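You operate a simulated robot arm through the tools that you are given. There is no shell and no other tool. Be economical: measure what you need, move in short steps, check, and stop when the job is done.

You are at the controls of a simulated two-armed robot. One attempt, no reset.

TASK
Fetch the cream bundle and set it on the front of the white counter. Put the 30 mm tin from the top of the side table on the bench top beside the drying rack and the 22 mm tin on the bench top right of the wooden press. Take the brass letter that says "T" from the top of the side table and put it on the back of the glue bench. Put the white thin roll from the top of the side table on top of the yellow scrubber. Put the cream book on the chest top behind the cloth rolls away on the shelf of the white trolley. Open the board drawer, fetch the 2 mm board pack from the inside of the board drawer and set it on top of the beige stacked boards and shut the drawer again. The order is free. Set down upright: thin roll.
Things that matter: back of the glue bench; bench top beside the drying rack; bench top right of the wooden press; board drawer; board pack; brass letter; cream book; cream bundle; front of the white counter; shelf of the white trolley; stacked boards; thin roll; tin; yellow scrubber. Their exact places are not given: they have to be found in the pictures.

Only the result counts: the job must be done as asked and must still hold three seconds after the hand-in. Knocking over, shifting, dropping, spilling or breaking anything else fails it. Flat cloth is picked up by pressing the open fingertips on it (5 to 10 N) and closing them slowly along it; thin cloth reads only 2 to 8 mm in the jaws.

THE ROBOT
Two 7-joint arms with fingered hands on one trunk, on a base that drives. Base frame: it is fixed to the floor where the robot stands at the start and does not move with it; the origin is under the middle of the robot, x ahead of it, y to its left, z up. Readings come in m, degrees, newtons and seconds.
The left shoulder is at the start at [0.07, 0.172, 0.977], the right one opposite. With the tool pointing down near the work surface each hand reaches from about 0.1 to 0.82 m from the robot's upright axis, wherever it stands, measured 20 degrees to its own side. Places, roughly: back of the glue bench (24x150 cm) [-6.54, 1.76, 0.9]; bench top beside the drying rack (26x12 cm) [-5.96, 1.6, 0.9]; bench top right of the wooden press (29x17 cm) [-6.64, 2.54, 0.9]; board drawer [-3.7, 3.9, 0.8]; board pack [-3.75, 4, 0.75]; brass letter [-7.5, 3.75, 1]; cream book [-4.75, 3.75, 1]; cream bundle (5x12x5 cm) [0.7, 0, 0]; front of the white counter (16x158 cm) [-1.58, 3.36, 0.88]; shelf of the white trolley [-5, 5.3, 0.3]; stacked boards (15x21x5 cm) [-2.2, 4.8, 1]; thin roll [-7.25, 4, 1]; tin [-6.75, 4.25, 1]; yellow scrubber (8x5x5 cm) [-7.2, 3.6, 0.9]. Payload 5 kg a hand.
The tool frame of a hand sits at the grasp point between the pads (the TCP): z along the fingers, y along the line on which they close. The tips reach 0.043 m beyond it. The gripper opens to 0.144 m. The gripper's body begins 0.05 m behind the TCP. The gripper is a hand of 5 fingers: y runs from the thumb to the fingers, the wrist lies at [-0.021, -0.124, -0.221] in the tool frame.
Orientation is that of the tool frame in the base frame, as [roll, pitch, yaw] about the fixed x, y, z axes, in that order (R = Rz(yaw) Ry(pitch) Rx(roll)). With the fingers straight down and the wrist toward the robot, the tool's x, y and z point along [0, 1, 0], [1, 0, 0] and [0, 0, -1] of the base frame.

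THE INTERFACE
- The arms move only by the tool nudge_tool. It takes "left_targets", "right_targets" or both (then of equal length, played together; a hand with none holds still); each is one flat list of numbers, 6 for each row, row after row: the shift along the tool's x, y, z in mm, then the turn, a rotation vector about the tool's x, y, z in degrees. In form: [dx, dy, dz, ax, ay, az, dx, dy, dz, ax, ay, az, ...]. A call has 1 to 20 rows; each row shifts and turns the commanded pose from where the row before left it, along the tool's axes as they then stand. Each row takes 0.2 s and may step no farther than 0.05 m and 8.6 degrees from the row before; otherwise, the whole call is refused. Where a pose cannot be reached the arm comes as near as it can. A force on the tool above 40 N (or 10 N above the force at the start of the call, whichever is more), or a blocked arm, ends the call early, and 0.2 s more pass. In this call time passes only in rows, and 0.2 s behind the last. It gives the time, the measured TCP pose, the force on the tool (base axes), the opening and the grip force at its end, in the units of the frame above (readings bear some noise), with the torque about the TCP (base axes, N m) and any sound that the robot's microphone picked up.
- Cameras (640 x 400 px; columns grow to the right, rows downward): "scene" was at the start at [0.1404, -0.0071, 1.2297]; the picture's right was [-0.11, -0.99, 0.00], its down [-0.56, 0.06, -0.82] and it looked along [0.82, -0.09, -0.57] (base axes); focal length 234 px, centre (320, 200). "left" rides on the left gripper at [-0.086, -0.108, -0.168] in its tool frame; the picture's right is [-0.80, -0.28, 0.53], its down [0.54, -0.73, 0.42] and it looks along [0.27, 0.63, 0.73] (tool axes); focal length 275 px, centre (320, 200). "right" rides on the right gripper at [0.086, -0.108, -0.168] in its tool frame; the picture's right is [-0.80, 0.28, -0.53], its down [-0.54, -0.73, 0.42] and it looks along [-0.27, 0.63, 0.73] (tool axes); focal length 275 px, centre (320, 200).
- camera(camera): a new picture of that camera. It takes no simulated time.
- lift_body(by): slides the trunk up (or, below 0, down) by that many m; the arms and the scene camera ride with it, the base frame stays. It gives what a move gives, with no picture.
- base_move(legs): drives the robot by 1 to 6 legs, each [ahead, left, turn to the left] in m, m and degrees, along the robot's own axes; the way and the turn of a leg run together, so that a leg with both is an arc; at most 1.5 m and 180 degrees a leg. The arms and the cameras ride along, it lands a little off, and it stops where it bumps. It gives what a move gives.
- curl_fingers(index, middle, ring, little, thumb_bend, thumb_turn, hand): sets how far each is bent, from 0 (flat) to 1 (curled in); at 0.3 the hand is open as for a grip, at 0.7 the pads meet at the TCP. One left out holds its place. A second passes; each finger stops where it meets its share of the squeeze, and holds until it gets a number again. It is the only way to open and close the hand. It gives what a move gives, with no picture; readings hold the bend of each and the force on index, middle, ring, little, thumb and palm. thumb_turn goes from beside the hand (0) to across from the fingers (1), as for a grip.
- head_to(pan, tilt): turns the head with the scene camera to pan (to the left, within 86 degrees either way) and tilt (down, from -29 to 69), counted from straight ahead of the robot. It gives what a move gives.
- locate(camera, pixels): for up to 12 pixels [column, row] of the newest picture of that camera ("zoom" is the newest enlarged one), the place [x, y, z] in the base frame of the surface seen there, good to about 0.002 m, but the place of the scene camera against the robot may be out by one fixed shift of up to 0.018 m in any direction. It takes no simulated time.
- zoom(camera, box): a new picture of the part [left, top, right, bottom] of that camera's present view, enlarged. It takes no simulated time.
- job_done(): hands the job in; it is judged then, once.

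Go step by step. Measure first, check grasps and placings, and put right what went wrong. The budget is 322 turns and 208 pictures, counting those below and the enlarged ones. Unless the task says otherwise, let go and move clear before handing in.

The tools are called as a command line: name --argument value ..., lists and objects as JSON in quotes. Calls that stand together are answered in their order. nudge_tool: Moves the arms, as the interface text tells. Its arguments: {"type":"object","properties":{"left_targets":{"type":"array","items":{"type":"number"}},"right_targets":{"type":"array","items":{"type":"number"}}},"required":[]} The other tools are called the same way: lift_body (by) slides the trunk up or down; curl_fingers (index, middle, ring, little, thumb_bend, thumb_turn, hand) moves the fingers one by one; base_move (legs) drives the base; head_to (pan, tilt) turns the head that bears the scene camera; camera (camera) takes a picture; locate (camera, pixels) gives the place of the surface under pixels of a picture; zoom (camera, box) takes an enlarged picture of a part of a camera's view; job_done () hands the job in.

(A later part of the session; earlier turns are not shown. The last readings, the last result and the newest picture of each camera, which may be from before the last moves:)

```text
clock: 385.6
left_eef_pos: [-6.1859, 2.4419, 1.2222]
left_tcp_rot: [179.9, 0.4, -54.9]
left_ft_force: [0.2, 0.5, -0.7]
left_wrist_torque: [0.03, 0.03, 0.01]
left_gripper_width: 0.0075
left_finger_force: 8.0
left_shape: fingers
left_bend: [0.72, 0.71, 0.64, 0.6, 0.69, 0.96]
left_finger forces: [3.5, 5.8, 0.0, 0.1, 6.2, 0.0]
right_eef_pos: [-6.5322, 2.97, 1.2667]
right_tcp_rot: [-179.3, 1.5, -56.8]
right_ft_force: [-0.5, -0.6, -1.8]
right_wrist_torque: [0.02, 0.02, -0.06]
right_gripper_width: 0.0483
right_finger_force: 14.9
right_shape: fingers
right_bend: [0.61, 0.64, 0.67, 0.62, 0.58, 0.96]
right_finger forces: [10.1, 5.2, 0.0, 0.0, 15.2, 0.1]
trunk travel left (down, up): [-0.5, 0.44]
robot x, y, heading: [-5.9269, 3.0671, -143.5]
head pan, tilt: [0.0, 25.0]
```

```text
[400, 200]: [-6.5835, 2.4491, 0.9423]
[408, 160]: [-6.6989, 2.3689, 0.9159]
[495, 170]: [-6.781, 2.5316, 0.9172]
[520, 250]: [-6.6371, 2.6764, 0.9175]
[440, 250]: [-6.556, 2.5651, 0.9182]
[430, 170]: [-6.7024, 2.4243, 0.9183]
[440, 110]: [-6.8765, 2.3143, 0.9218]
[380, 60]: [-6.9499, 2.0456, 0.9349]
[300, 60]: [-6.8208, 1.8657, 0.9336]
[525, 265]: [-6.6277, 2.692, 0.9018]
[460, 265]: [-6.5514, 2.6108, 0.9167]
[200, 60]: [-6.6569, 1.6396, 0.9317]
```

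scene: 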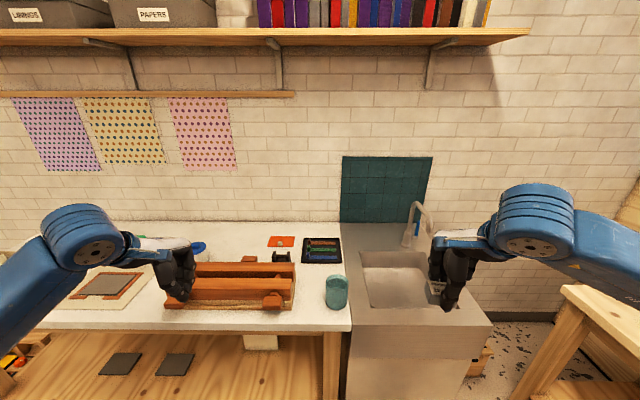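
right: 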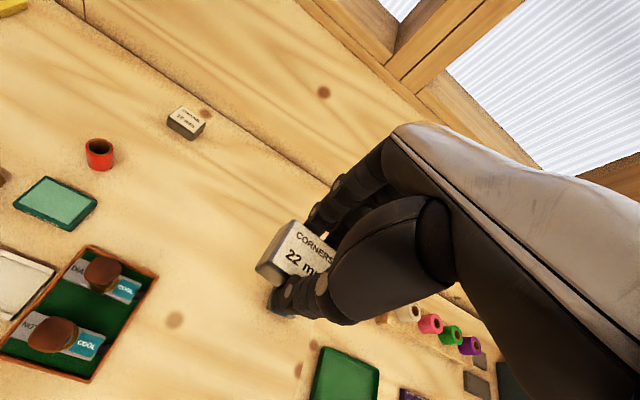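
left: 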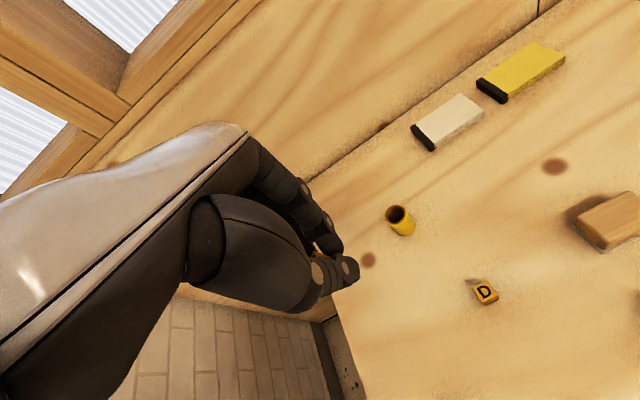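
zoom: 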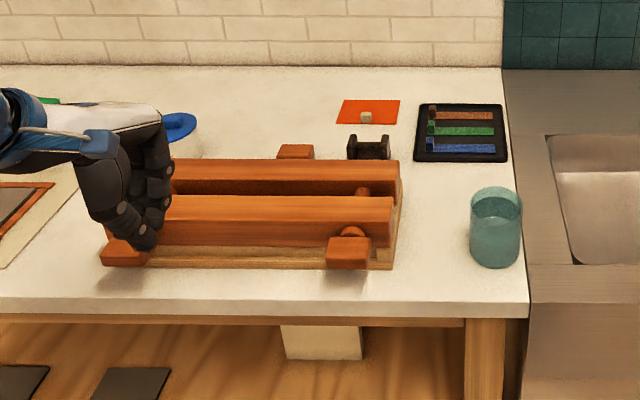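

There is room between press and sink behind the glass (around u 5.94, v 3.91). Move 0.27 m closer and 0.2 m left, then view with the right hand camera.

base_move --legs '[[0.27, 0.2, -0.5]]'

camera --camera "right"

camera --camera "left"

```text
clock: 387.8
left_eef_pos: [-6.2903, 2.123, 1.2215]
left_tcp_rot: [179.9, 0.5, -55.4]
left_ft_force: [-0.3, 0.6, -1.0]
left_wrist_torque: [-0.04, -0.02, 0.02]
left_gripper_width: 0.0076
left_finger_force: 7.7
left_shape: fingers
left_bend: [0.72, 0.71, 0.64, 0.6, 0.69, 0.96]
left_finger forces: [3.4, 6.0, 0.0, 0.0, 6.3, 0.0]
right_eef_pos: [-6.6314, 2.6544, 1.2656]
right_tcp_rot: [-179.2, 1.4, -57.4]
right_ft_force: [-0.2, 0.3, -1.4]
right_wrist_torque: [0.02, 0.04, 0.01]
right_gripper_width: 0.0481
right_finger_force: 14.9
right_shape: fingers
right_bend: [0.61, 0.64, 0.67, 0.62, 0.58, 0.96]
right_finger forces: [10.0, 5.2, 0.0, 0.0, 15.3, 0.0]
trunk travel left (down, up): [-0.5, 0.44]
robot x, y, heading: [-6.0211, 2.7442, -144.0]
head pan, tilt: [0.0, 25.0]
```

```text
54 pictures are left
```

right: 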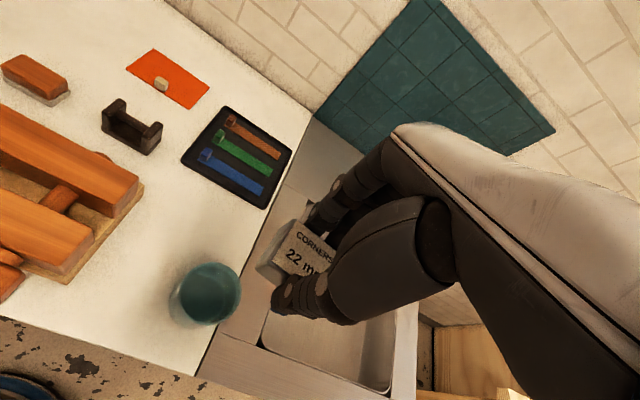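

```text
53 pictures are left
```

left: 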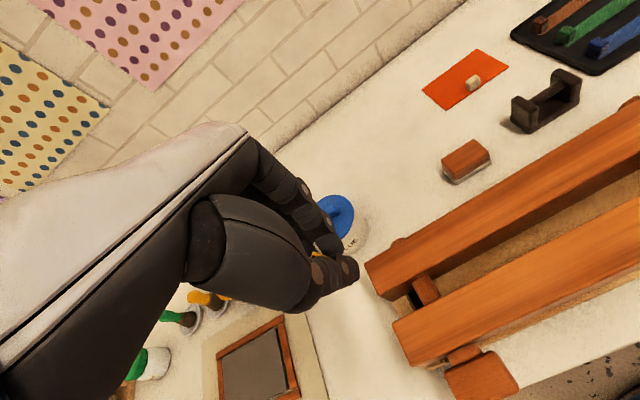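

locate --camera "right" --pixels '[[160, 215], [190, 235], [140, 190], [95, 262], [182, 160], [262, 208], [172, 290], [240, 290], [208, 264], [190, 322], [255, 225], [225, 255]]'

locate --camera "left" --pixels '[[400, 150], [380, 170], [340, 215], [425, 95], [445, 165], [400, 120], [345, 130], [370, 195]]'

```text
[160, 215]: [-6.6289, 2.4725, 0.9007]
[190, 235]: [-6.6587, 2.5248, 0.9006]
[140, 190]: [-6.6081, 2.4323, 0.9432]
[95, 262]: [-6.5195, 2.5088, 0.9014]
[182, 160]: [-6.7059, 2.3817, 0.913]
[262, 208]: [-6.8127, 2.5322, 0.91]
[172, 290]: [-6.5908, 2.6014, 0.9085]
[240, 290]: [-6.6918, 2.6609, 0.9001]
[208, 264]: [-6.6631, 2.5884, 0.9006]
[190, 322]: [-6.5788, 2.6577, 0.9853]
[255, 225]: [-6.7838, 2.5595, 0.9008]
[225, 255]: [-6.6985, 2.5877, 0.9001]
```

```text
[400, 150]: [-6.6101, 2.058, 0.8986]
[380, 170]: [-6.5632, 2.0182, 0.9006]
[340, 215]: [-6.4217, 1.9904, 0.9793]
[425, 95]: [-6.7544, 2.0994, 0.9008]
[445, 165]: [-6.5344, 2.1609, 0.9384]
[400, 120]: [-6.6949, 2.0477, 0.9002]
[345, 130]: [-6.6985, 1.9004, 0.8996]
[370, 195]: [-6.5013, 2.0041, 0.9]
```

Bench top 0.9005. Target for tin 22: u 5.945, v 3.92 (clear of glass, tray, press). Move there and lower to 2 cm above.

nudge_tool --right_targets '[27, 29, 0, 0, 0, 0, 27, 29, 0, 0, 0, 0, 27, 29, 0, 0, 0, 0, 27, 28, 0, 0, 0, 0, 0, 0, 45, 0, 0, 0, 0, 0, 45, 0, 0, 0, 0, 0, 45, 0, 0, 0, 0, 0, 45, 0, 0, 0, 0, 0, 45, 0, 0, 0, 0, 0, 45, 0, 0, 0, 0, 0, 25, 0, 0, 0]'

camera --camera "right"

```text
clock: 390.2
left_eef_pos: [-6.2914, 2.1234, 1.2213]
left_tcp_rot: [180.0, 0.5, -55.5]
left_ft_force: [-0.2, -0.5, -0.9]
left_wrist_torque: [-0.07, 0.0, 0.02]
left_gripper_width: 0.0076
left_finger_force: 7.9
left_shape: fingers
left_bend: [0.72, 0.71, 0.64, 0.6, 0.69, 0.96]
left_finger forces: [3.6, 5.9, 0.0, 0.1, 6.3, 0.1]
right_eef_pos: [-6.6713, 2.5093, 0.9685]
right_tcp_rot: [-179.3, 1.5, -57.4]
right_ft_force: [-0.5, -0.1, -1.7]
right_wrist_torque: [0.01, -0.01, -0.01]
right_gripper_width: 0.0482
right_finger_force: 14.9
right_shape: fingers
right_bend: [0.61, 0.64, 0.67, 0.62, 0.58, 0.96]
right_finger forces: [9.9, 5.2, 0.0, 0.0, 15.0, 0.1]
trunk travel left (down, up): [-0.5, 0.44]
robot x, y, heading: [-6.027, 2.7413, -143.9]
head pan, tilt: [0.0, 25.0]
```

```text
52 pictures are left
```

right: 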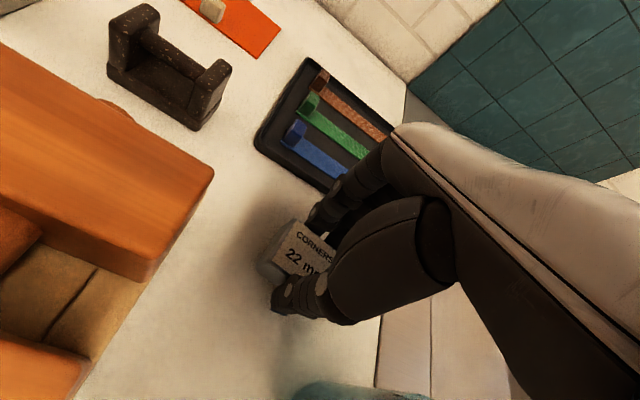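

On target. Lower to contact.

nudge_tool --right_targets '[0, 0, 12, 0, 0, 0, 0, 0, 5, 0, 0, 0]'

nudge_tool --right_targets '[0, 0, 2, 0, 0, 0, 0, 0, 2, 0, 0, 0]'

```text
clock: 390.8
left_eef_pos: [-6.2906, 2.1225, 1.2225]
left_tcp_rot: [179.9, 0.4, -55.4]
left_ft_force: [0.9, -0.5, -1.4]
left_wrist_torque: [0.0, 0.0, 0.0]
left_gripper_width: 0.0076
left_finger_force: 8.0
left_shape: fingers
left_bend: [0.72, 0.71, 0.64, 0.6, 0.69, 0.96]
left_finger forces: [3.4, 5.9, 0.0, 0.1, 6.3, 0.0]
right_eef_pos: [-6.6725, 2.5103, 0.9503]
right_tcp_rot: [-179.3, 1.5, -57.3]
right_ft_force: [0.0, -0.3, -1.6]
right_wrist_torque: [-0.01, 0.0, -0.01]
right_gripper_width: 0.0481
right_finger_force: 14.6
right_shape: fingers
right_bend: [0.61, 0.64, 0.67, 0.62, 0.58, 0.96]
right_finger forces: [9.9, 5.3, 0.0, 0.1, 15.1, 0.0]
trunk travel left (down, up): [-0.5, 0.44]
robot x, y, heading: [-6.026, 2.7468, -144.0]
head pan, tilt: [0.0, 25.0]
```

```text
clock: 391.4
left_eef_pos: [-6.2904, 2.1241, 1.2225]
left_tcp_rot: [-180.0, 0.5, -55.4]
left_ft_force: [0.0, 0.0, -0.6]
left_wrist_torque: [0.0, -0.02, 0.02]
left_gripper_width: 0.0075
left_finger_force: 7.6
left_shape: fingers
left_bend: [0.72, 0.71, 0.64, 0.6, 0.69, 0.96]
left_finger forces: [3.5, 5.9, 0.1, 0.1, 6.3, 0.0]
right_eef_pos: [-6.6709, 2.5103, 0.9483]
right_tcp_rot: [-179.5, 1.5, -57.4]
right_ft_force: [-0.9, 1.6, 15.7]
right_wrist_torque: [0.16, -0.28, 0.03]
right_gripper_width: 0.0481
right_finger_force: 16.7
right_shape: fingers
right_bend: [0.61, 0.64, 0.67, 0.62, 0.59, 0.96]
right_finger forces: [10.4, 6.0, 0.0, 0.0, 16.5, 0.0]
trunk travel left (down, up): [-0.5, 0.44]
robot x, y, heading: [-6.0249, 2.7408, -144.0]
head pan, tilt: [0.0, 25.0]
```

Contact. Open modestly and rise.

nudge_tool --right_targets '[0, 0, -2, 0, 0, 0]'

curl_fingers --hand "right" --index 0.53 --middle 0.53 --ring 0.55 --little 0.58 --thumb_bend 0.5

nudge_tool --right_targets '[0, 0, -15, 0, 0, 0, 0, 0, -35, 0, 0, 0, 0, 0, -45, 0, 0, 0, 0, 0, -45, 0, 0, 0, 0, 0, -45, 0, 0, 0, 0, -30, -40, 0, 0, 0, 0, -30, -30, 0, 0, 0]'

camera --camera "right"

```text
clock: 391.8
left_eef_pos: [-6.2903, 2.1233, 1.2225]
left_tcp_rot: [179.9, 0.5, -55.4]
left_ft_force: [-0.5, -0.1, -0.6]
left_wrist_torque: [0.01, -0.01, 0.01]
left_gripper_width: 0.0078
left_finger_force: 7.7
left_shape: fingers
left_bend: [0.72, 0.71, 0.64, 0.6, 0.69, 0.96]
left_finger forces: [3.5, 5.9, 0.0, 0.1, 6.3, 0.0]
right_eef_pos: [-6.6712, 2.5106, 0.9486]
right_tcp_rot: [-179.4, 1.5, -57.3]
right_ft_force: [-1.8, -0.1, 12.1]
right_wrist_torque: [0.05, -0.16, 0.03]
right_gripper_width: 0.0482
right_finger_force: 16.5
right_shape: fingers
right_bend: [0.61, 0.64, 0.67, 0.62, 0.59, 0.96]
right_finger forces: [11.0, 6.4, 0.0, 0.1, 15.9, 0.0]
trunk travel left (down, up): [-0.5, 0.44]
robot x, y, heading: [-6.0278, 2.742, -144.1]
head pan, tilt: [0.0, 25.0]
```

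```text
clock: 392.8
left_eef_pos: [-6.2899, 2.1225, 1.2226]
left_tcp_rot: [179.9, 0.6, -55.4]
left_ft_force: [0.2, -0.7, -0.8]
left_wrist_torque: [-0.01, 0.03, -0.03]
left_gripper_width: 0.0075
left_finger_force: 7.9
left_shape: fingers
left_bend: [0.72, 0.71, 0.64, 0.6, 0.69, 0.96]
left_finger forces: [3.5, 5.9, 0.1, 0.0, 6.3, 0.0]
right_eef_pos: [-6.6713, 2.51, 0.9492]
right_tcp_rot: [-179.4, 1.6, -57.4]
right_ft_force: [4.1, 1.9, 12.5]
right_wrist_torque: [-0.3, 0.19, 0.09]
right_gripper_width: 0.0676
right_finger_force: 6.3
right_shape: fingers
right_bend: [0.56, 0.54, 0.55, 0.57, 0.5, 0.97]
right_finger forces: [9.5, 3.2, 0.0, 0.0, 0.1, 0.0]
trunk travel left (down, up): [-0.5, 0.44]
robot x, y, heading: [-6.0234, 2.7425, -143.7]
head pan, tilt: [0.0, 25.0]
```

```text
clock: 394.4
left_eef_pos: [-6.2905, 2.1241, 1.2246]
left_tcp_rot: [179.9, 0.5, -55.5]
left_ft_force: [0.6, 0.3, -1.0]
left_wrist_torque: [-0.04, 0.04, -0.01]
left_gripper_width: 0.0076
left_finger_force: 7.2
left_shape: fingers
left_bend: [0.72, 0.71, 0.64, 0.6, 0.69, 0.96]
left_finger forces: [3.6, 5.9, 0.0, 0.0, 6.3, 0.0]
right_eef_pos: [-6.62, 2.5346, 1.2052]
right_tcp_rot: [-179.4, 1.4, -57.4]
right_ft_force: [0.2, 0.1, -0.2]
right_wrist_torque: [0.01, 0.05, 0.01]
right_gripper_width: 0.073
right_finger_force: 0.1
right_shape: fingers
right_bend: [0.53, 0.53, 0.55, 0.57, 0.5, 0.97]
right_finger forces: [0.1, 0.0, 0.0, 0.0, 0.1, 0.0]
trunk travel left (down, up): [-0.5, 0.44]
robot x, y, heading: [-6.0299, 2.7435, -144.1]
head pan, tilt: [0.0, 25.0]
```

```text
51 pictures are left
```

right: 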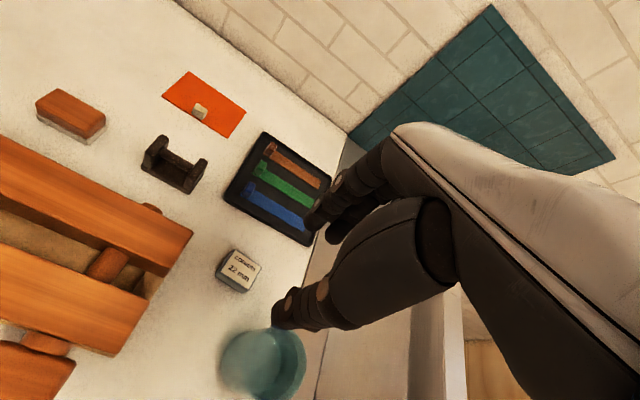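

Tin 22 is set right of the press. Now carry the T to the back of the bench (u 5.50, v 4.195), clear of other items.

nudge_tool --left_targets '[-8.4, 39.8, 0, 0, 0, 0, -8.4, 39.8, 0, 0, 0, 0, -8.4, 39.8, 0, 0, 0, 0, -8.4, 39.8, 0, 0, 0, 0, -8.4, 39.8, 0, 0, 0, 0, -8.4, 39.8, 0, 0, 0, 0, -8.4, 39.8, 0, 0, 0, 0, -8.4, 39.8, 0, 0, 0, 0, -8.4, 39.8, 0, 0, 0, 0, 0, 0, 45, 0, 0, 0, 0, 0, 45, 0, 0, 0, 0, 0, 45, 0, 0, 0, 0, 0, 45, 0, 0, 0]'

camera --camera "left"

camera --camera "scene"

```text
clock: 397.2
left_eef_pos: [-6.6313, 1.9821, 1.0433]
left_tcp_rot: [180.0, 0.4, -55.4]
left_ft_force: [-0.6, -0.5, 0.8]
left_wrist_torque: [0.01, -0.04, -0.02]
left_gripper_width: 0.0074
left_finger_force: 7.8
left_shape: fingers
left_bend: [0.72, 0.71, 0.64, 0.6, 0.69, 0.96]
left_finger forces: [3.2, 5.7, 0.0, 0.1, 6.2, 0.1]
right_eef_pos: [-6.6218, 2.5327, 1.2036]
right_tcp_rot: [-179.3, 1.4, -57.4]
right_ft_force: [-0.6, -0.1, -0.9]
right_wrist_torque: [0.02, 0.01, 0.03]
right_gripper_width: 0.0731
right_finger_force: 0.1
right_shape: fingers
right_bend: [0.53, 0.53, 0.55, 0.57, 0.5, 0.97]
right_finger forces: [0.0, 0.0, 0.0, 0.1, 0.0, 0.1]
trunk travel left (down, up): [-0.5, 0.44]
robot x, y, heading: [-6.0242, 2.741, -144.1]
head pan, tilt: [0.0, 25.0]
```

```text
50 pictures are left
```

left: 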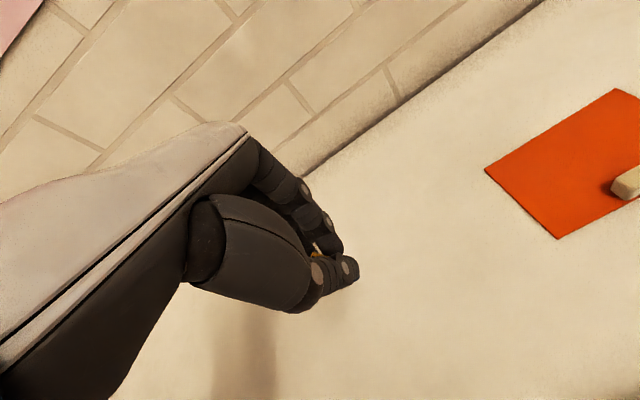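

```text
49 pictures are left
```

scene: 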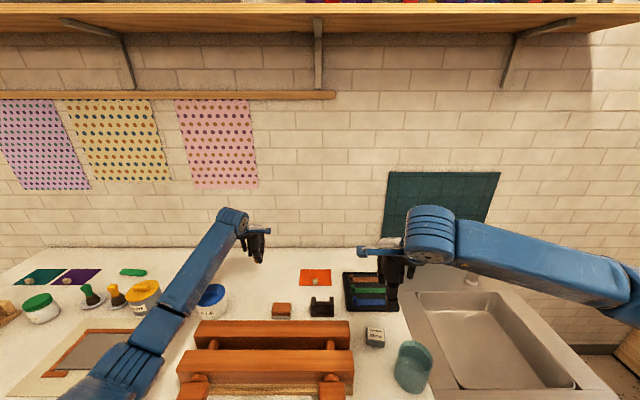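

locate --camera "scene" --pixels '[[125, 365], [150, 340], [165, 315], [195, 270], [212, 293], [100, 395], [145, 285]]'

nudge_tool --left_targets '[0, 0, 30, 0, 0, 0, 0, 0, 30, 0, 0, 0, 0, 0, 22, 0, 0, 0, 0, 0, 6, 0, 0, 0]'

```text
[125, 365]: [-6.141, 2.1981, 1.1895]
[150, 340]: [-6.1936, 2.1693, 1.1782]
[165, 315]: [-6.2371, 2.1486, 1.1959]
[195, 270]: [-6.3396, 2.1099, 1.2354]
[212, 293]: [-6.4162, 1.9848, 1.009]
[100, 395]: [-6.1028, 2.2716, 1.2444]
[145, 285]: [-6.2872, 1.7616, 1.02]
```

```text
clock: 398.2
left_eef_pos: [-6.6302, 1.9829, 0.9541]
left_tcp_rot: [179.9, 0.4, -55.4]
left_ft_force: [0.1, -0.5, -0.5]
left_wrist_torque: [-0.01, 0.02, -0.02]
left_gripper_width: 0.0072
left_finger_force: 7.9
left_shape: fingers
left_bend: [0.72, 0.71, 0.64, 0.6, 0.69, 0.96]
left_finger forces: [3.2, 5.7, 0.0, 0.1, 6.1, 0.0]
right_eef_pos: [-6.6213, 2.534, 1.2047]
right_tcp_rot: [-179.2, 1.5, -57.4]
right_ft_force: [0.8, -0.2, 1.0]
right_wrist_torque: [0.01, 0.01, 0.04]
right_gripper_width: 0.0729
right_finger_force: 0.1
right_shape: fingers
right_bend: [0.53, 0.53, 0.55, 0.57, 0.5, 0.97]
right_finger forces: [0.1, 0.0, 0.0, 0.0, 0.0, 0.1]
trunk travel left (down, up): [-0.5, 0.44]
robot x, y, heading: [-6.0267, 2.7406, -143.7]
head pan, tilt: [0.0, 25.0]
```

Clear. Now 2 mm steps to contact.

nudge_tool --left_targets '[0, 0, 2, 0, 0, 0, 0, 0, 2, 0, 0, 0]'

```text
clock: 398.8
left_eef_pos: [-6.631, 1.9843, 0.9505]
left_tcp_rot: [179.9, 0.4, -55.4]
left_ft_force: [0.9, -0.6, -0.9]
left_wrist_torque: [0.0, -0.01, 0.01]
left_gripper_width: 0.0072
left_finger_force: 7.6
left_shape: fingers
left_bend: [0.72, 0.71, 0.64, 0.6, 0.69, 0.96]
left_finger forces: [3.3, 5.7, 0.0, 0.0, 6.1, 0.0]
right_eef_pos: [-6.6215, 2.5325, 1.2042]
right_tcp_rot: [-179.3, 1.5, -57.4]
right_ft_force: [0.0, -0.3, 0.0]
right_wrist_torque: [0.02, -0.01, -0.01]
right_gripper_width: 0.073
right_finger_force: 0.0
right_shape: fingers
right_bend: [0.53, 0.53, 0.55, 0.57, 0.5, 0.97]
right_finger forces: [0.0, 0.0, 0.1, 0.0, 0.0, 0.0]
trunk travel left (down, up): [-0.5, 0.44]
robot x, y, heading: [-6.0268, 2.7436, -144.3]
head pan, tilt: [0.0, 25.0]
```

nudge_tool --left_targets '[0, 0, 2, 0, 0, 0, 0, 0, 1, 0, 0, 0]'

```text
clock: 399.4
left_eef_pos: [-6.6308, 1.9831, 0.9478]
left_tcp_rot: [179.9, 0.5, -55.3]
left_ft_force: [-1.0, -0.4, 2.1]
left_wrist_torque: [-0.02, 0.01, 0.02]
left_gripper_width: 0.0071
left_finger_force: 8.5
left_shape: fingers
left_bend: [0.72, 0.71, 0.64, 0.6, 0.7, 0.96]
left_finger forces: [3.7, 6.6, 0.1, 0.1, 6.6, 0.0]
right_eef_pos: [-6.6209, 2.5341, 1.2021]
right_tcp_rot: [-179.3, 1.5, -57.4]
right_ft_force: [0.3, 0.6, 0.1]
right_wrist_torque: [0.01, 0.02, -0.02]
right_gripper_width: 0.0729
right_finger_force: 0.1
right_shape: fingers
right_bend: [0.53, 0.53, 0.55, 0.57, 0.5, 0.97]
right_finger forces: [0.0, 0.1, 0.0, 0.0, 0.0, 0.0]
trunk travel left (down, up): [-0.5, 0.44]
robot x, y, heading: [-6.0223, 2.7423, -144.2]
head pan, tilt: [0.0, 25.0]
```

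Touching. Release in two steps and rise.

curl_fingers --hand "left" --index 0.66 --middle 0.66 --thumb_bend 0.64

curl_fingers --hand "left" --index 0.54 --middle 0.54 --ring 0.54 --little 0.54 --thumb_bend 0.54

nudge_tool --left_targets '[0, 0, -15, 0, 0, 0, 0, 0, -40, 0, 0, 0, 0, 0, -45, 0, 0, 0, 0, 0, -45, 0, 0, 0, 0, -20, -45, 0, 0, 0, 0, -30, -20, 0, 0, 0, 0, -40, 0, 0, 0, 0, 0, -40, 0, 0, 0, 0]'

camera --camera "left"

```text
clock: 400.4
left_eef_pos: [-6.63, 1.983, 0.9489]
left_tcp_rot: [179.9, 0.5, -55.3]
left_ft_force: [-1.2, -0.9, -0.7]
left_wrist_torque: [0.02, 0.01, -0.01]
left_gripper_width: 0.0241
left_finger_force: 0.0
left_shape: fingers
left_bend: [0.66, 0.66, 0.64, 0.6, 0.64, 0.97]
left_finger forces: [0.0, 0.1, 0.0, 0.0, 0.0, 0.0]
right_eef_pos: [-6.6207, 2.5342, 1.2052]
right_tcp_rot: [-179.3, 1.5, -57.4]
right_ft_force: [-0.2, -0.2, 0.2]
right_wrist_torque: [0.03, -0.02, 0.0]
right_gripper_width: 0.0728
right_finger_force: 0.1
right_shape: fingers
right_bend: [0.53, 0.53, 0.55, 0.57, 0.5, 0.97]
right_finger forces: [0.0, 0.1, 0.0, 0.0, 0.0, 0.0]
trunk travel left (down, up): [-0.5, 0.44]
robot x, y, heading: [-6.0252, 2.7436, -144.1]
head pan, tilt: [0.0, 25.0]
```

```text
clock: 401.4
left_eef_pos: [-6.6315, 1.9837, 0.949]
left_tcp_rot: [179.9, 0.5, -55.3]
left_ft_force: [0.0, -0.1, 3.5]
left_wrist_torque: [-0.08, 0.12, 0.0]
left_gripper_width: 0.0636
left_finger_force: 1.9
left_shape: fingers
left_bend: [0.54, 0.54, 0.54, 0.54, 0.54, 0.97]
left_finger forces: [0.0, 4.2, 0.0, 0.1, 0.0, 0.1]
right_eef_pos: [-6.6221, 2.5338, 1.204]
right_tcp_rot: [-179.4, 1.5, -57.4]
right_ft_force: [0.1, 0.3, 0.1]
right_wrist_torque: [-0.04, 0.02, -0.01]
right_gripper_width: 0.073
right_finger_force: 0.2
right_shape: fingers
right_bend: [0.53, 0.53, 0.55, 0.57, 0.5, 0.97]
right_finger forces: [0.0, 0.1, 0.0, 0.1, 0.0, 0.1]
trunk travel left (down, up): [-0.5, 0.44]
robot x, y, heading: [-6.0254, 2.7399, -144.2]
head pan, tilt: [0.0, 25.0]
```

```text
clock: 403.2
left_eef_pos: [-6.5194, 2.0581, 1.16]
left_tcp_rot: [179.8, 0.5, -55.5]
left_ft_force: [0.8, 0.7, 0.5]
left_wrist_torque: [-0.04, 0.05, 0.02]
left_gripper_width: 0.0636
left_finger_force: 0.0
left_shape: fingers
left_bend: [0.54, 0.54, 0.54, 0.54, 0.54, 0.97]
left_finger forces: [0.1, 0.1, 0.0, 0.0, 0.0, 0.0]
right_eef_pos: [-6.6197, 2.5345, 1.2056]
right_tcp_rot: [-179.4, 1.5, -57.4]
right_ft_force: [-0.1, -0.3, 0.2]
right_wrist_torque: [-0.04, 0.01, 0.0]
right_gripper_width: 0.073
right_finger_force: 0.0
right_shape: fingers
right_bend: [0.53, 0.53, 0.55, 0.57, 0.5, 0.97]
right_finger forces: [0.0, 0.0, 0.0, 0.0, 0.0, 0.1]
trunk travel left (down, up): [-0.5, 0.44]
robot x, y, heading: [-6.0249, 2.7482, -144.1]
head pan, tilt: [0.0, 25.0]
```

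```text
48 pictures are left
```

left: 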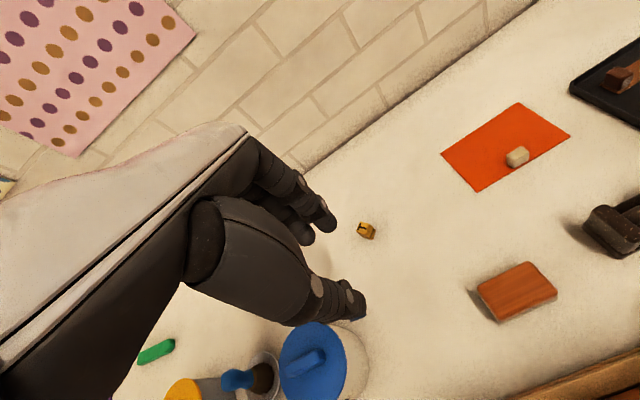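

locate --camera "left" --pixels '[[365, 227], [368, 235], [480, 120], [420, 70]]'

zoom --camera "left" --box '[340, 205, 400, 255]'

```text
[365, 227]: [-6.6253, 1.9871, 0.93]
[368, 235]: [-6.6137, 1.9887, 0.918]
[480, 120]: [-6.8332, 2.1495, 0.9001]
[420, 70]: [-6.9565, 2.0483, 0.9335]
```

```text
8.00 times, centred on (370, 230) of left
```

zoom: 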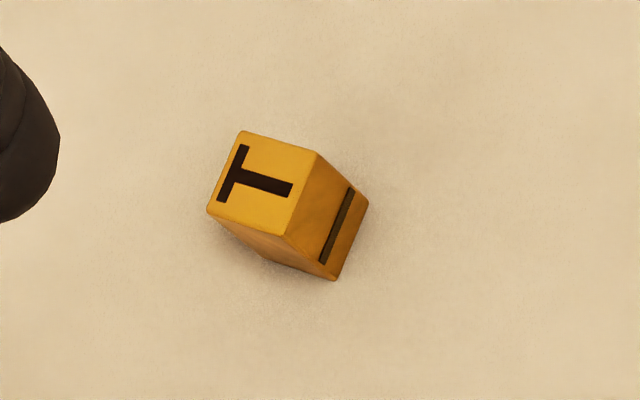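

The T stands at the back of the bench (v 4.19). Retract and return to the side table for tin 30.

nudge_tool --left_targets '[0, -40, -20, 0, 0, 0, 0, -40, -20, 0, 0, 0, 0, -40, -20, 0, 0, 0, 0, -40, 0, 0, 0, 0]' --right_targets '[0, -20, -20, 0, 0, 0, 0, -20, -20, 0, 0, 0, 0, 0, -20, 0, 0, 0, 0, 0, 0, 0, 0, 0]'

base_move --legs '[[-0.27, -0.2, 0], [0, 0, -90], [0.3, 0.2, 0], [0.36, 0, 0]]'

camera --camera "right"

```text
clock: 404.2
left_eef_pos: [-6.388, 2.1465, 1.2204]
left_tcp_rot: [179.8, 0.6, -55.5]
left_ft_force: [0.8, 0.1, -0.3]
left_wrist_torque: [-0.05, 0.07, 0.02]
left_gripper_width: 0.0641
left_finger_force: 0.0
left_shape: fingers
left_bend: [0.54, 0.54, 0.54, 0.54, 0.54, 0.97]
left_finger forces: [0.1, 0.1, 0.0, 0.0, 0.0, 0.1]
right_eef_pos: [-6.5825, 2.5547, 1.2647]
right_tcp_rot: [-179.4, 1.6, -57.4]
right_ft_force: [0.3, 0.0, 0.7]
right_wrist_torque: [0.03, 0.09, 0.03]
right_gripper_width: 0.0732
right_finger_force: 0.0
right_shape: fingers
right_bend: [0.53, 0.53, 0.55, 0.57, 0.5, 0.97]
right_finger forces: [0.0, 0.0, 0.1, 0.0, 0.1, 0.0]
trunk travel left (down, up): [-0.5, 0.44]
robot x, y, heading: [-6.0244, 2.7442, -144.1]
head pan, tilt: [0.0, 25.0]
```

```text
clock: 414.0
left_eef_pos: [-7.0836, 3.8247, 1.2202]
left_tcp_rot: [179.9, 0.5, -144.4]
left_ft_force: [0.5, 0.5, -0.4]
left_wrist_torque: [-0.01, 0.0, 0.0]
left_gripper_width: 0.0642
left_finger_force: 0.0
left_shape: fingers
left_bend: [0.54, 0.54, 0.54, 0.54, 0.54, 0.97]
left_finger forces: [0.0, 0.0, 0.1, 0.0, 0.0, 0.0]
right_eef_pos: [-6.6792, 4.0273, 1.2647]
right_tcp_rot: [-179.3, 1.5, -146.3]
right_ft_force: [-0.1, -0.5, -0.3]
right_wrist_torque: [0.01, -0.02, -0.04]
right_gripper_width: 0.0731
right_finger_force: 0.1
right_shape: fingers
right_bend: [0.53, 0.53, 0.55, 0.57, 0.5, 0.97]
right_finger forces: [0.0, 0.1, 0.0, 0.0, 0.0, 0.0]
trunk travel left (down, up): [-0.5, 0.44]
robot x, y, heading: [-6.4811, 3.4716, 126.9]
head pan, tilt: [0.0, 25.0]
```

```text
46 pictures are left
```

right: 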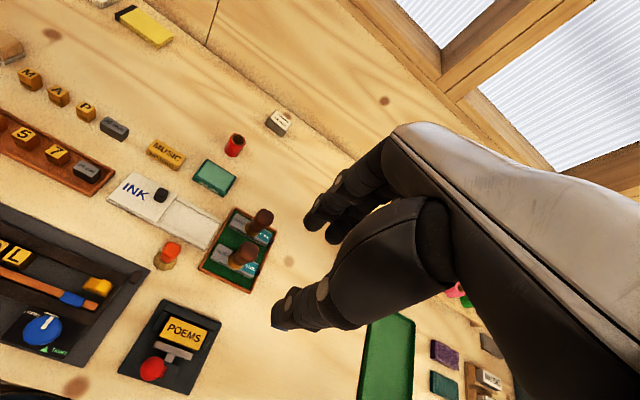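

Move the right hand over tin 30 and look.

nudge_tool --right_targets '[-33.6, 32.4, 0, 0, 0, 0, -33.6, 32.4, 0, 0, 0, 0, -33.6, 32.4, 0, 0, 0, 0, -33.6, 32.4, 0, 0, 0, 0, -33.6, 32.4, 0, 0, 0, 0, -33.6, 32.4, 0, 0, 0, 0, -33.6, 32.4, 0, 0, 0, 0, -33.6, 32.4, 0, 0, 0, 0, 0, 0, 45, 0, 0, 0, 0, 0, 45, 0, 0, 0, 0, 0, 45, 0, 0, 0]'

curl_fingers --hand "right" --index 0.5 --middle 0.5 --ring 0.52 --little 0.55 --thumb_bend 0.48

camera --camera "right"

```text
clock: 416.4
left_eef_pos: [-7.0851, 3.8264, 1.2201]
left_tcp_rot: [-179.9, 0.5, -144.3]
left_ft_force: [0.5, -0.7, 0.3]
left_wrist_torque: [-0.04, -0.01, -0.03]
left_gripper_width: 0.0643
left_finger_force: 0.1
left_shape: fingers
left_bend: [0.54, 0.54, 0.54, 0.54, 0.54, 0.97]
left_finger forces: [0.0, 0.1, 0.0, 0.1, 0.0, 0.1]
right_eef_pos: [-6.5968, 4.3946, 1.1307]
right_tcp_rot: [-179.5, 1.4, -146.4]
right_ft_force: [-0.4, 0.8, 0.7]
right_wrist_torque: [-0.05, 0.03, 0.01]
right_gripper_width: 0.0732
right_finger_force: 0.0
right_shape: fingers
right_bend: [0.53, 0.53, 0.55, 0.57, 0.5, 0.98]
right_finger forces: [0.0, 0.0, 0.0, 0.1, 0.0, 0.0]
trunk travel left (down, up): [-0.5, 0.44]
robot x, y, heading: [-6.4844, 3.4716, 126.9]
head pan, tilt: [0.0, 25.0]
```

```text
clock: 417.4
left_eef_pos: [-7.0841, 3.8266, 1.2201]
left_tcp_rot: [179.9, 0.5, -144.5]
left_ft_force: [-0.3, 0.1, -0.1]
left_wrist_torque: [-0.01, -0.01, 0.01]
left_gripper_width: 0.0638
left_finger_force: 0.1
left_shape: fingers
left_bend: [0.54, 0.54, 0.54, 0.54, 0.54, 0.97]
left_finger forces: [0.0, 0.0, 0.0, 0.0, 0.0, 0.0]
right_eef_pos: [-6.5959, 4.3927, 1.1303]
right_tcp_rot: [-179.3, 1.5, -146.3]
right_ft_force: [0.2, -0.5, -0.5]
right_wrist_torque: [0.02, -0.03, 0.02]
right_gripper_width: 0.0816
right_finger_force: 0.0
right_shape: fingers
right_bend: [0.5, 0.5, 0.52, 0.55, 0.48, 0.98]
right_finger forces: [0.0, 0.1, 0.0, 0.0, 0.0, 0.0]
trunk travel left (down, up): [-0.5, 0.44]
robot x, y, heading: [-6.4838, 3.4711, 127.1]
head pan, tilt: [0.0, 25.0]
```

```text
45 pictures are left
```

right: 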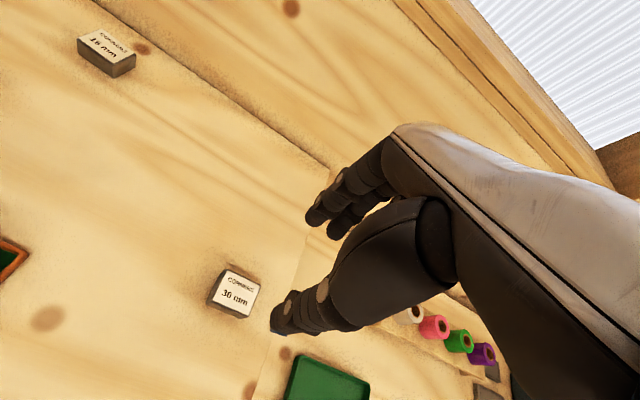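

locate --camera "right" --pixels '[[229, 270], [259, 287], [247, 314], [213, 300], [237, 293], [250, 318]]'

```text
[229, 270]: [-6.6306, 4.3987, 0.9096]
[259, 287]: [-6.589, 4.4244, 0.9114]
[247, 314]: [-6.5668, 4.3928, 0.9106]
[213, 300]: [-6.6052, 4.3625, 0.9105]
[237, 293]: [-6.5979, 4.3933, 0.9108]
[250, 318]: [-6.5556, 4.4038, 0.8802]
```

Tin 30 centre [-6.598,4.3945], right under the TCP. Descend and grip.

nudge_tool --right_targets '[0, 3, 45, 0, 0, 0, 0, 0, 45, 0, 0, 0, 0, 0, 45, 0, 0, 0, 0, 0, 40, 0, 0, 0, 0, 0, 18, 0, 0, 0, 0, 0, 8, 0, 0, 0]'

curl_fingers --hand "right" --index 0.69 --middle 0.67 --ring 0.67 --little 0.62 --thumb_bend 0.68

nudge_tool --right_targets '[0, 0, -8, 0, 0, 0, 0, 0, -30, 0, 0, 0, 0, 0, -45, 0, 0, 0, 0, 0, -45, 0, 0, 0, 0, 0, -45, 0, 0, 0, 0, 0, -45, 0, 0, 0, 0, 0, -45, 0, 0, 0, 0, 0, -45, 0, 0, 0, 30, -30, 0, 0, 0, 0, 30, -30, 0, 0, 0, 0, 30, -30, 0, 0, 0, 0, 30, -30, 0, 0, 0, 0, 30, -30, 0, 0, 0, 0, 30, -30, 0, 0, 0, 0]'

camera --camera "right"

```text
clock: 418.8
left_eef_pos: [-7.0852, 3.8266, 1.2187]
left_tcp_rot: [180.0, 0.5, -144.4]
left_ft_force: [0.2, 0.1, -1.0]
left_wrist_torque: [-0.01, 0.03, 0.04]
left_gripper_width: 0.0641
left_finger_force: 0.1
left_shape: fingers
left_bend: [0.54, 0.54, 0.54, 0.54, 0.54, 0.97]
left_finger forces: [0.0, 0.1, 0.0, 0.0, 0.0, 0.0]
right_eef_pos: [-6.5915, 4.3963, 0.9316]
right_tcp_rot: [-179.2, 1.6, -146.4]
right_ft_force: [-1.0, 0.1, -0.5]
right_wrist_torque: [-0.01, -0.01, 0.01]
right_gripper_width: 0.0816
right_finger_force: 0.1
right_shape: fingers
right_bend: [0.5, 0.5, 0.52, 0.55, 0.48, 0.98]
right_finger forces: [0.0, 0.0, 0.0, 0.1, 0.0, 0.1]
trunk travel left (down, up): [-0.5, 0.44]
robot x, y, heading: [-6.4792, 3.4721, 127.2]
head pan, tilt: [0.0, 25.0]
```

```text
clock: 419.8
left_eef_pos: [-7.084, 3.8251, 1.2193]
left_tcp_rot: [179.9, 0.5, -144.4]
left_ft_force: [-0.2, 1.4, 0.5]
left_wrist_torque: [-0.02, -0.03, -0.01]
left_gripper_width: 0.0638
left_finger_force: 0.2
left_shape: fingers
left_bend: [0.54, 0.54, 0.54, 0.54, 0.54, 0.97]
left_finger forces: [0.0, 0.0, 0.0, 0.0, 0.0, 0.1]
right_eef_pos: [-6.5918, 4.397, 0.9306]
right_tcp_rot: [-179.3, 1.6, -146.3]
right_ft_force: [-0.2, 1.3, -0.2]
right_wrist_torque: [0.02, -0.03, 0.01]
right_gripper_width: 0.0486
right_finger_force: 16.0
right_shape: fingers
right_bend: [0.61, 0.63, 0.67, 0.62, 0.58, 0.96]
right_finger forces: [9.5, 6.5, 0.1, 0.0, 16.1, 0.0]
trunk travel left (down, up): [-0.5, 0.44]
robot x, y, heading: [-6.4798, 3.4704, 127.4]
head pan, tilt: [0.0, 25.0]
```

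```text
clock: 422.8
left_eef_pos: [-7.0858, 3.8245, 1.2182]
left_tcp_rot: [180.0, 0.6, -144.5]
left_ft_force: [0.1, 0.3, -0.6]
left_wrist_torque: [0.05, -0.04, -0.01]
left_gripper_width: 0.0642
left_finger_force: 0.0
left_shape: fingers
left_bend: [0.54, 0.54, 0.54, 0.54, 0.54, 0.97]
left_finger forces: [0.0, 0.0, 0.0, 0.1, 0.1, 0.0]
right_eef_pos: [-6.6504, 4.1446, 1.2374]
right_tcp_rot: [-179.3, 1.5, -146.5]
right_ft_force: [-0.3, -0.2, -1.1]
right_wrist_torque: [0.06, -0.03, -0.01]
right_gripper_width: 0.0485
right_finger_force: 16.0
right_shape: fingers
right_bend: [0.61, 0.63, 0.67, 0.62, 0.58, 0.96]
right_finger forces: [9.6, 6.2, 0.0, 0.0, 15.9, 0.1]
trunk travel left (down, up): [-0.5, 0.44]
robot x, y, heading: [-6.4803, 3.4741, 127.0]
head pan, tilt: [0.0, 25.0]
```

```text
44 pictures are left
```

right: 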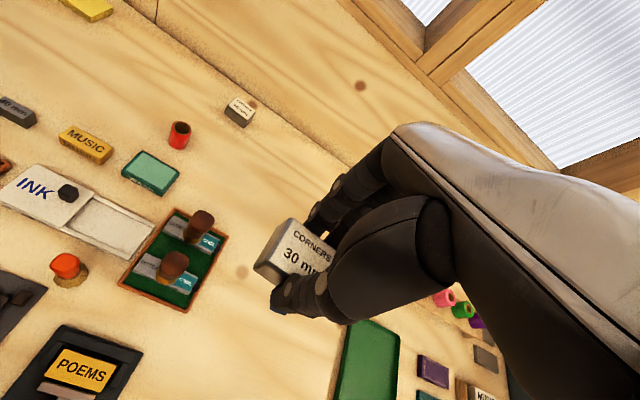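

Tin 30 is held. Drive back, turn to the glue bench and go along it to the drying rack, staying clear.

base_move --legs '[[-0.66, -0.4, -1], [0, 0, 90], [0, 1.2, 0]]'

head_to --pan 0 --tilt 20

camera --camera "scene"

```text
clock: 436.5
left_eef_pos: [-5.4282, 1.6079, 1.2185]
left_tcp_rot: [179.9, 0.6, -55.7]
left_ft_force: [-0.2, 0.0, -0.6]
left_wrist_torque: [0.02, -0.01, 0.0]
left_gripper_width: 0.0639
left_finger_force: 0.0
left_shape: fingers
left_bend: [0.54, 0.54, 0.54, 0.54, 0.54, 0.97]
left_finger forces: [0.0, 0.0, 0.0, 0.0, 0.0, 0.1]
right_eef_pos: [-5.7406, 2.0496, 1.2355]
right_tcp_rot: [-179.3, 1.5, -57.7]
right_ft_force: [-0.1, 0.3, -0.1]
right_wrist_torque: [-0.01, 0.01, -0.01]
right_gripper_width: 0.0479
right_finger_force: 15.9
right_shape: fingers
right_bend: [0.61, 0.63, 0.67, 0.62, 0.58, 0.96]
right_finger forces: [9.3, 5.9, 0.0, 0.0, 15.1, 0.1]
trunk travel left (down, up): [-0.5, 0.44]
robot x, y, heading: [-5.0639, 2.2025, -144.4]
head pan, tilt: [0.0, 25.0]
```

```text
clock: 437.2
left_eef_pos: [-5.4295, 1.6086, 1.2191]
left_tcp_rot: [180.0, 0.5, -55.7]
left_ft_force: [-0.2, -0.2, 0.4]
left_wrist_torque: [-0.02, 0.01, 0.0]
left_gripper_width: 0.0637
left_finger_force: 0.0
left_shape: fingers
left_bend: [0.54, 0.54, 0.54, 0.54, 0.54, 0.97]
left_finger forces: [0.0, 0.0, 0.0, 0.0, 0.0, 0.0]
right_eef_pos: [-5.7386, 2.0506, 1.236]
right_tcp_rot: [-179.3, 1.5, -57.7]
right_ft_force: [0.4, 0.8, -0.9]
right_wrist_torque: [0.01, 0.01, -0.01]
right_gripper_width: 0.0482
right_finger_force: 14.5
right_shape: fingers
right_bend: [0.61, 0.63, 0.67, 0.62, 0.58, 0.96]
right_finger forces: [9.2, 6.0, 0.1, 0.0, 15.1, 0.1]
trunk travel left (down, up): [-0.5, 0.44]
robot x, y, heading: [-5.0638, 2.2015, -144.2]
head pan, tilt: [0.0, 20.0]
```

```text
43 pictures are left
```

scene: 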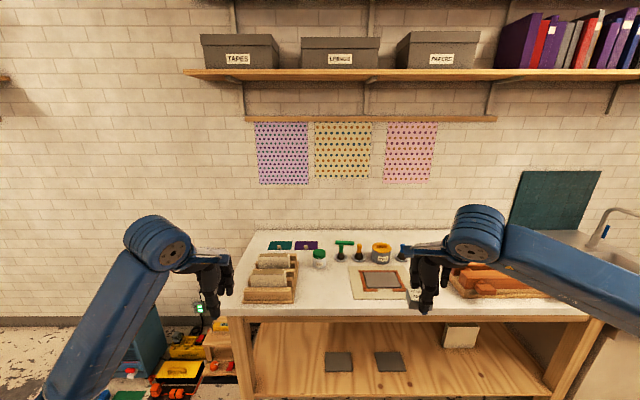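

zoom --camera "scene" --box '[230, 225, 430, 325]'

locate --camera "zoom" --pixels '[[218, 235], [218, 120], [300, 200], [385, 145], [390, 240], [300, 270], [285, 140], [260, 230], [330, 270], [200, 245], [60, 235]]'

```text
3.20 times, centred on (330, 275) of scene
```

zoom: 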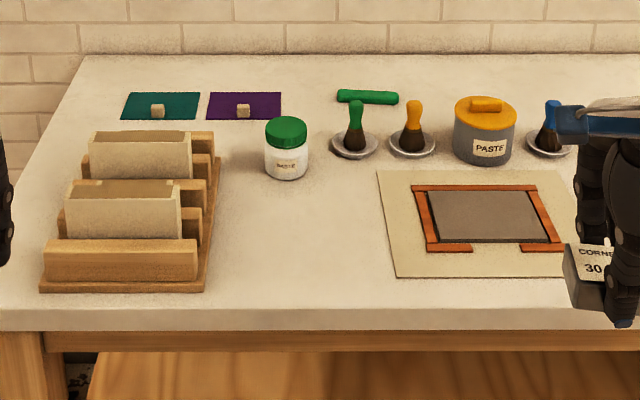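

```text
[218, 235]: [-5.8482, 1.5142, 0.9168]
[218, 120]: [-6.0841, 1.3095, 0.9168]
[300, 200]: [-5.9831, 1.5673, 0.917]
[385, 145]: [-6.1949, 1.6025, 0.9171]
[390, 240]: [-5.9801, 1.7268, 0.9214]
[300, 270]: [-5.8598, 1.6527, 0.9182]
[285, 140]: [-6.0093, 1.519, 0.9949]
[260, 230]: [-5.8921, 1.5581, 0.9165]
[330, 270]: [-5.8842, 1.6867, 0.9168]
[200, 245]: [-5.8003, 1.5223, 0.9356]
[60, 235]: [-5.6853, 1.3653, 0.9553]
```

Free spot at u≈4.79, v≈3.87 between the drying rack and the cutting board. Move closer (0.42 m ahead, 0.13 m left).

base_move --legs '[[0.42, 0.13, 0]]'

camera --camera "right"

```text
clock: 439.9
left_eef_pos: [-5.6945, 1.2559, 1.2198]
left_tcp_rot: [179.9, 0.5, -55.8]
left_ft_force: [-0.2, 0.9, 0.1]
left_wrist_torque: [0.0, 0.01, 0.0]
left_gripper_width: 0.0639
left_finger_force: 0.1
left_shape: fingers
left_bend: [0.54, 0.54, 0.54, 0.54, 0.54, 0.97]
left_finger forces: [0.0, 0.0, 0.1, 0.1, 0.0, 0.1]
right_eef_pos: [-6.0047, 1.699, 1.2369]
right_tcp_rot: [-179.3, 1.5, -57.8]
right_ft_force: [0.3, 0.0, -1.7]
right_wrist_torque: [-0.01, 0.01, 0.01]
right_gripper_width: 0.048
right_finger_force: 14.5
right_shape: fingers
right_bend: [0.61, 0.63, 0.67, 0.62, 0.58, 0.96]
right_finger forces: [9.3, 6.1, 0.0, 0.0, 15.1, 0.1]
trunk travel left (down, up): [-0.5, 0.44]
robot x, y, heading: [-5.3247, 1.8489, -144.2]
head pan, tilt: [0.0, 20.0]
```

```text
41 pictures are left
```

right: 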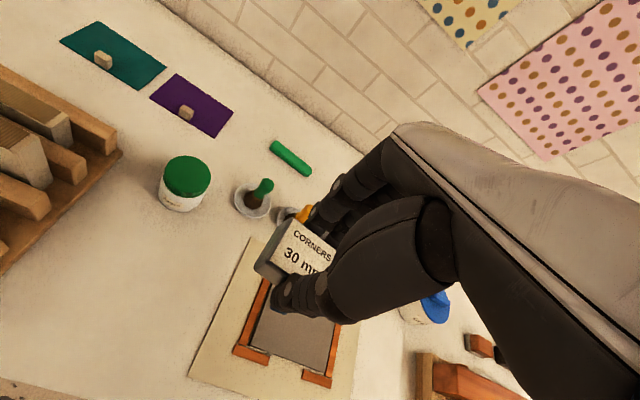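

locate --camera "right" --pixels '[[110, 270], [150, 270], [122, 155], [60, 225], [185, 210], [245, 240], [192, 370], [100, 320], [160, 300]]'

```text
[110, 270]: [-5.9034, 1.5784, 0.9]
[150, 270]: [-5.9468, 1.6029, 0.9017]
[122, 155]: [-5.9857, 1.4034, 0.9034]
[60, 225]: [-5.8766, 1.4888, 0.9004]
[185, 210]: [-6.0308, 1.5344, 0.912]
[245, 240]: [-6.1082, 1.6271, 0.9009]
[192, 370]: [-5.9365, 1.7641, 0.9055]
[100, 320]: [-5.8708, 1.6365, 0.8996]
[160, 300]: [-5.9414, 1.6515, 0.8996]
```

Target [-5.947,1.600] is free. Move 115 mm left and lower.

nudge_tool --right_targets '[39, 2, 0, 0, 0, 0, 38, 2, 0, 0, 0, 0, 38, 0, 0, 0, 0, 0, 0, 0, 45, 0, 0, 0, 0, 0, 45, 0, 0, 0, 0, 0, 45, 0, 0, 0, 0, 0, 45, 0, 0, 0, 0, 0, 45, 0, 0, 0, 0, 0, 42, 0, 0, 0]'

camera --camera "right"

```text
clock: 441.9
left_eef_pos: [-5.6958, 1.2556, 1.2176]
left_tcp_rot: [-179.9, 0.6, -55.8]
left_ft_force: [-0.2, 0.2, 0.2]
left_wrist_torque: [0.0, 0.01, 0.01]
left_gripper_width: 0.064
left_finger_force: 0.0
left_shape: fingers
left_bend: [0.54, 0.54, 0.54, 0.54, 0.54, 0.97]
left_finger forces: [0.1, 0.0, 0.1, 0.0, 0.1, 0.0]
right_eef_pos: [-5.9476, 1.6062, 0.965]
right_tcp_rot: [-179.3, 1.5, -57.8]
right_ft_force: [0.0, -0.9, -0.1]
right_wrist_torque: [0.04, -0.04, -0.01]
right_gripper_width: 0.0479
right_finger_force: 15.5
right_shape: fingers
right_bend: [0.61, 0.63, 0.67, 0.62, 0.59, 0.96]
right_finger forces: [9.2, 5.9, 0.0, 0.0, 15.1, 0.1]
trunk travel left (down, up): [-0.5, 0.44]
robot x, y, heading: [-5.3242, 1.8501, -144.7]
head pan, tilt: [0.0, 20.0]
```

```text
40 pictures are left
```

right: 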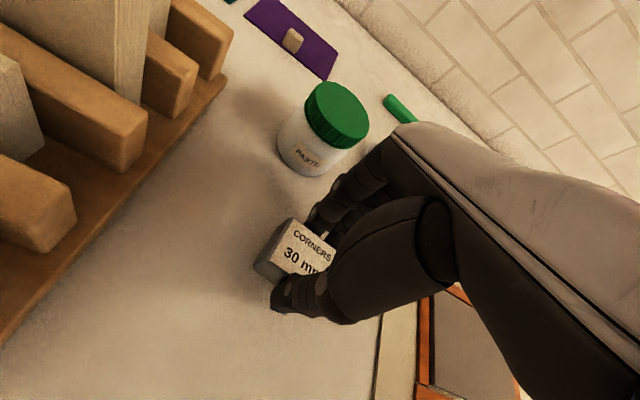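

The spot is good; shift 10 mm nearer to stay off the jar and lower to contact.

nudge_tool --right_targets '[0, -10, 0, 0, 0, 0, 0, 0, 10, 0, 0, 0, 0, 0, 3, 0, 0, 0]'

nudge_tool --right_targets '[0, 0, 2, 0, 0, 0, 0, 0, 2, 0, 0, 0]'

```text
clock: 442.6
left_eef_pos: [-5.6953, 1.2554, 1.2188]
left_tcp_rot: [179.8, 0.5, -55.9]
left_ft_force: [-0.5, 0.1, 0.0]
left_wrist_torque: [-0.02, 0.02, 0.0]
left_gripper_width: 0.064
left_finger_force: 0.1
left_shape: fingers
left_bend: [0.54, 0.54, 0.54, 0.54, 0.54, 0.97]
left_finger forces: [0.0, 0.1, 0.0, 0.1, 0.0, 0.0]
right_eef_pos: [-5.9399, 1.6117, 0.953]
right_tcp_rot: [-179.3, 1.5, -57.8]
right_ft_force: [-0.2, -0.8, -0.4]
right_wrist_torque: [0.03, 0.03, -0.02]
right_gripper_width: 0.048
right_finger_force: 14.5
right_shape: fingers
right_bend: [0.61, 0.63, 0.67, 0.62, 0.59, 0.96]
right_finger forces: [9.2, 5.9, 0.1, 0.0, 15.2, 0.0]
trunk travel left (down, up): [-0.5, 0.44]
robot x, y, heading: [-5.3255, 1.8507, -144.2]
head pan, tilt: [0.0, 20.0]
```

```text
clock: 443.2
left_eef_pos: [-5.694, 1.2547, 1.2195]
left_tcp_rot: [179.9, 0.5, -55.8]
left_ft_force: [-0.2, 0.7, -0.6]
left_wrist_torque: [-0.03, -0.01, -0.01]
left_gripper_width: 0.064
left_finger_force: 0.1
left_shape: fingers
left_bend: [0.54, 0.54, 0.54, 0.54, 0.54, 0.97]
left_finger forces: [0.0, 0.0, 0.1, 0.1, 0.0, 0.1]
right_eef_pos: [-5.9401, 1.6113, 0.9503]
right_tcp_rot: [-179.4, 1.6, -57.8]
right_ft_force: [-1.6, 0.4, 3.7]
right_wrist_torque: [0.06, -0.09, 0.02]
right_gripper_width: 0.0477
right_finger_force: 16.2
right_shape: fingers
right_bend: [0.61, 0.63, 0.67, 0.62, 0.59, 0.96]
right_finger forces: [9.7, 6.4, 0.0, 0.0, 15.3, 0.0]
trunk travel left (down, up): [-0.5, 0.44]
robot x, y, heading: [-5.3263, 1.8489, -144.3]
head pan, tilt: [0.0, 20.0]
```

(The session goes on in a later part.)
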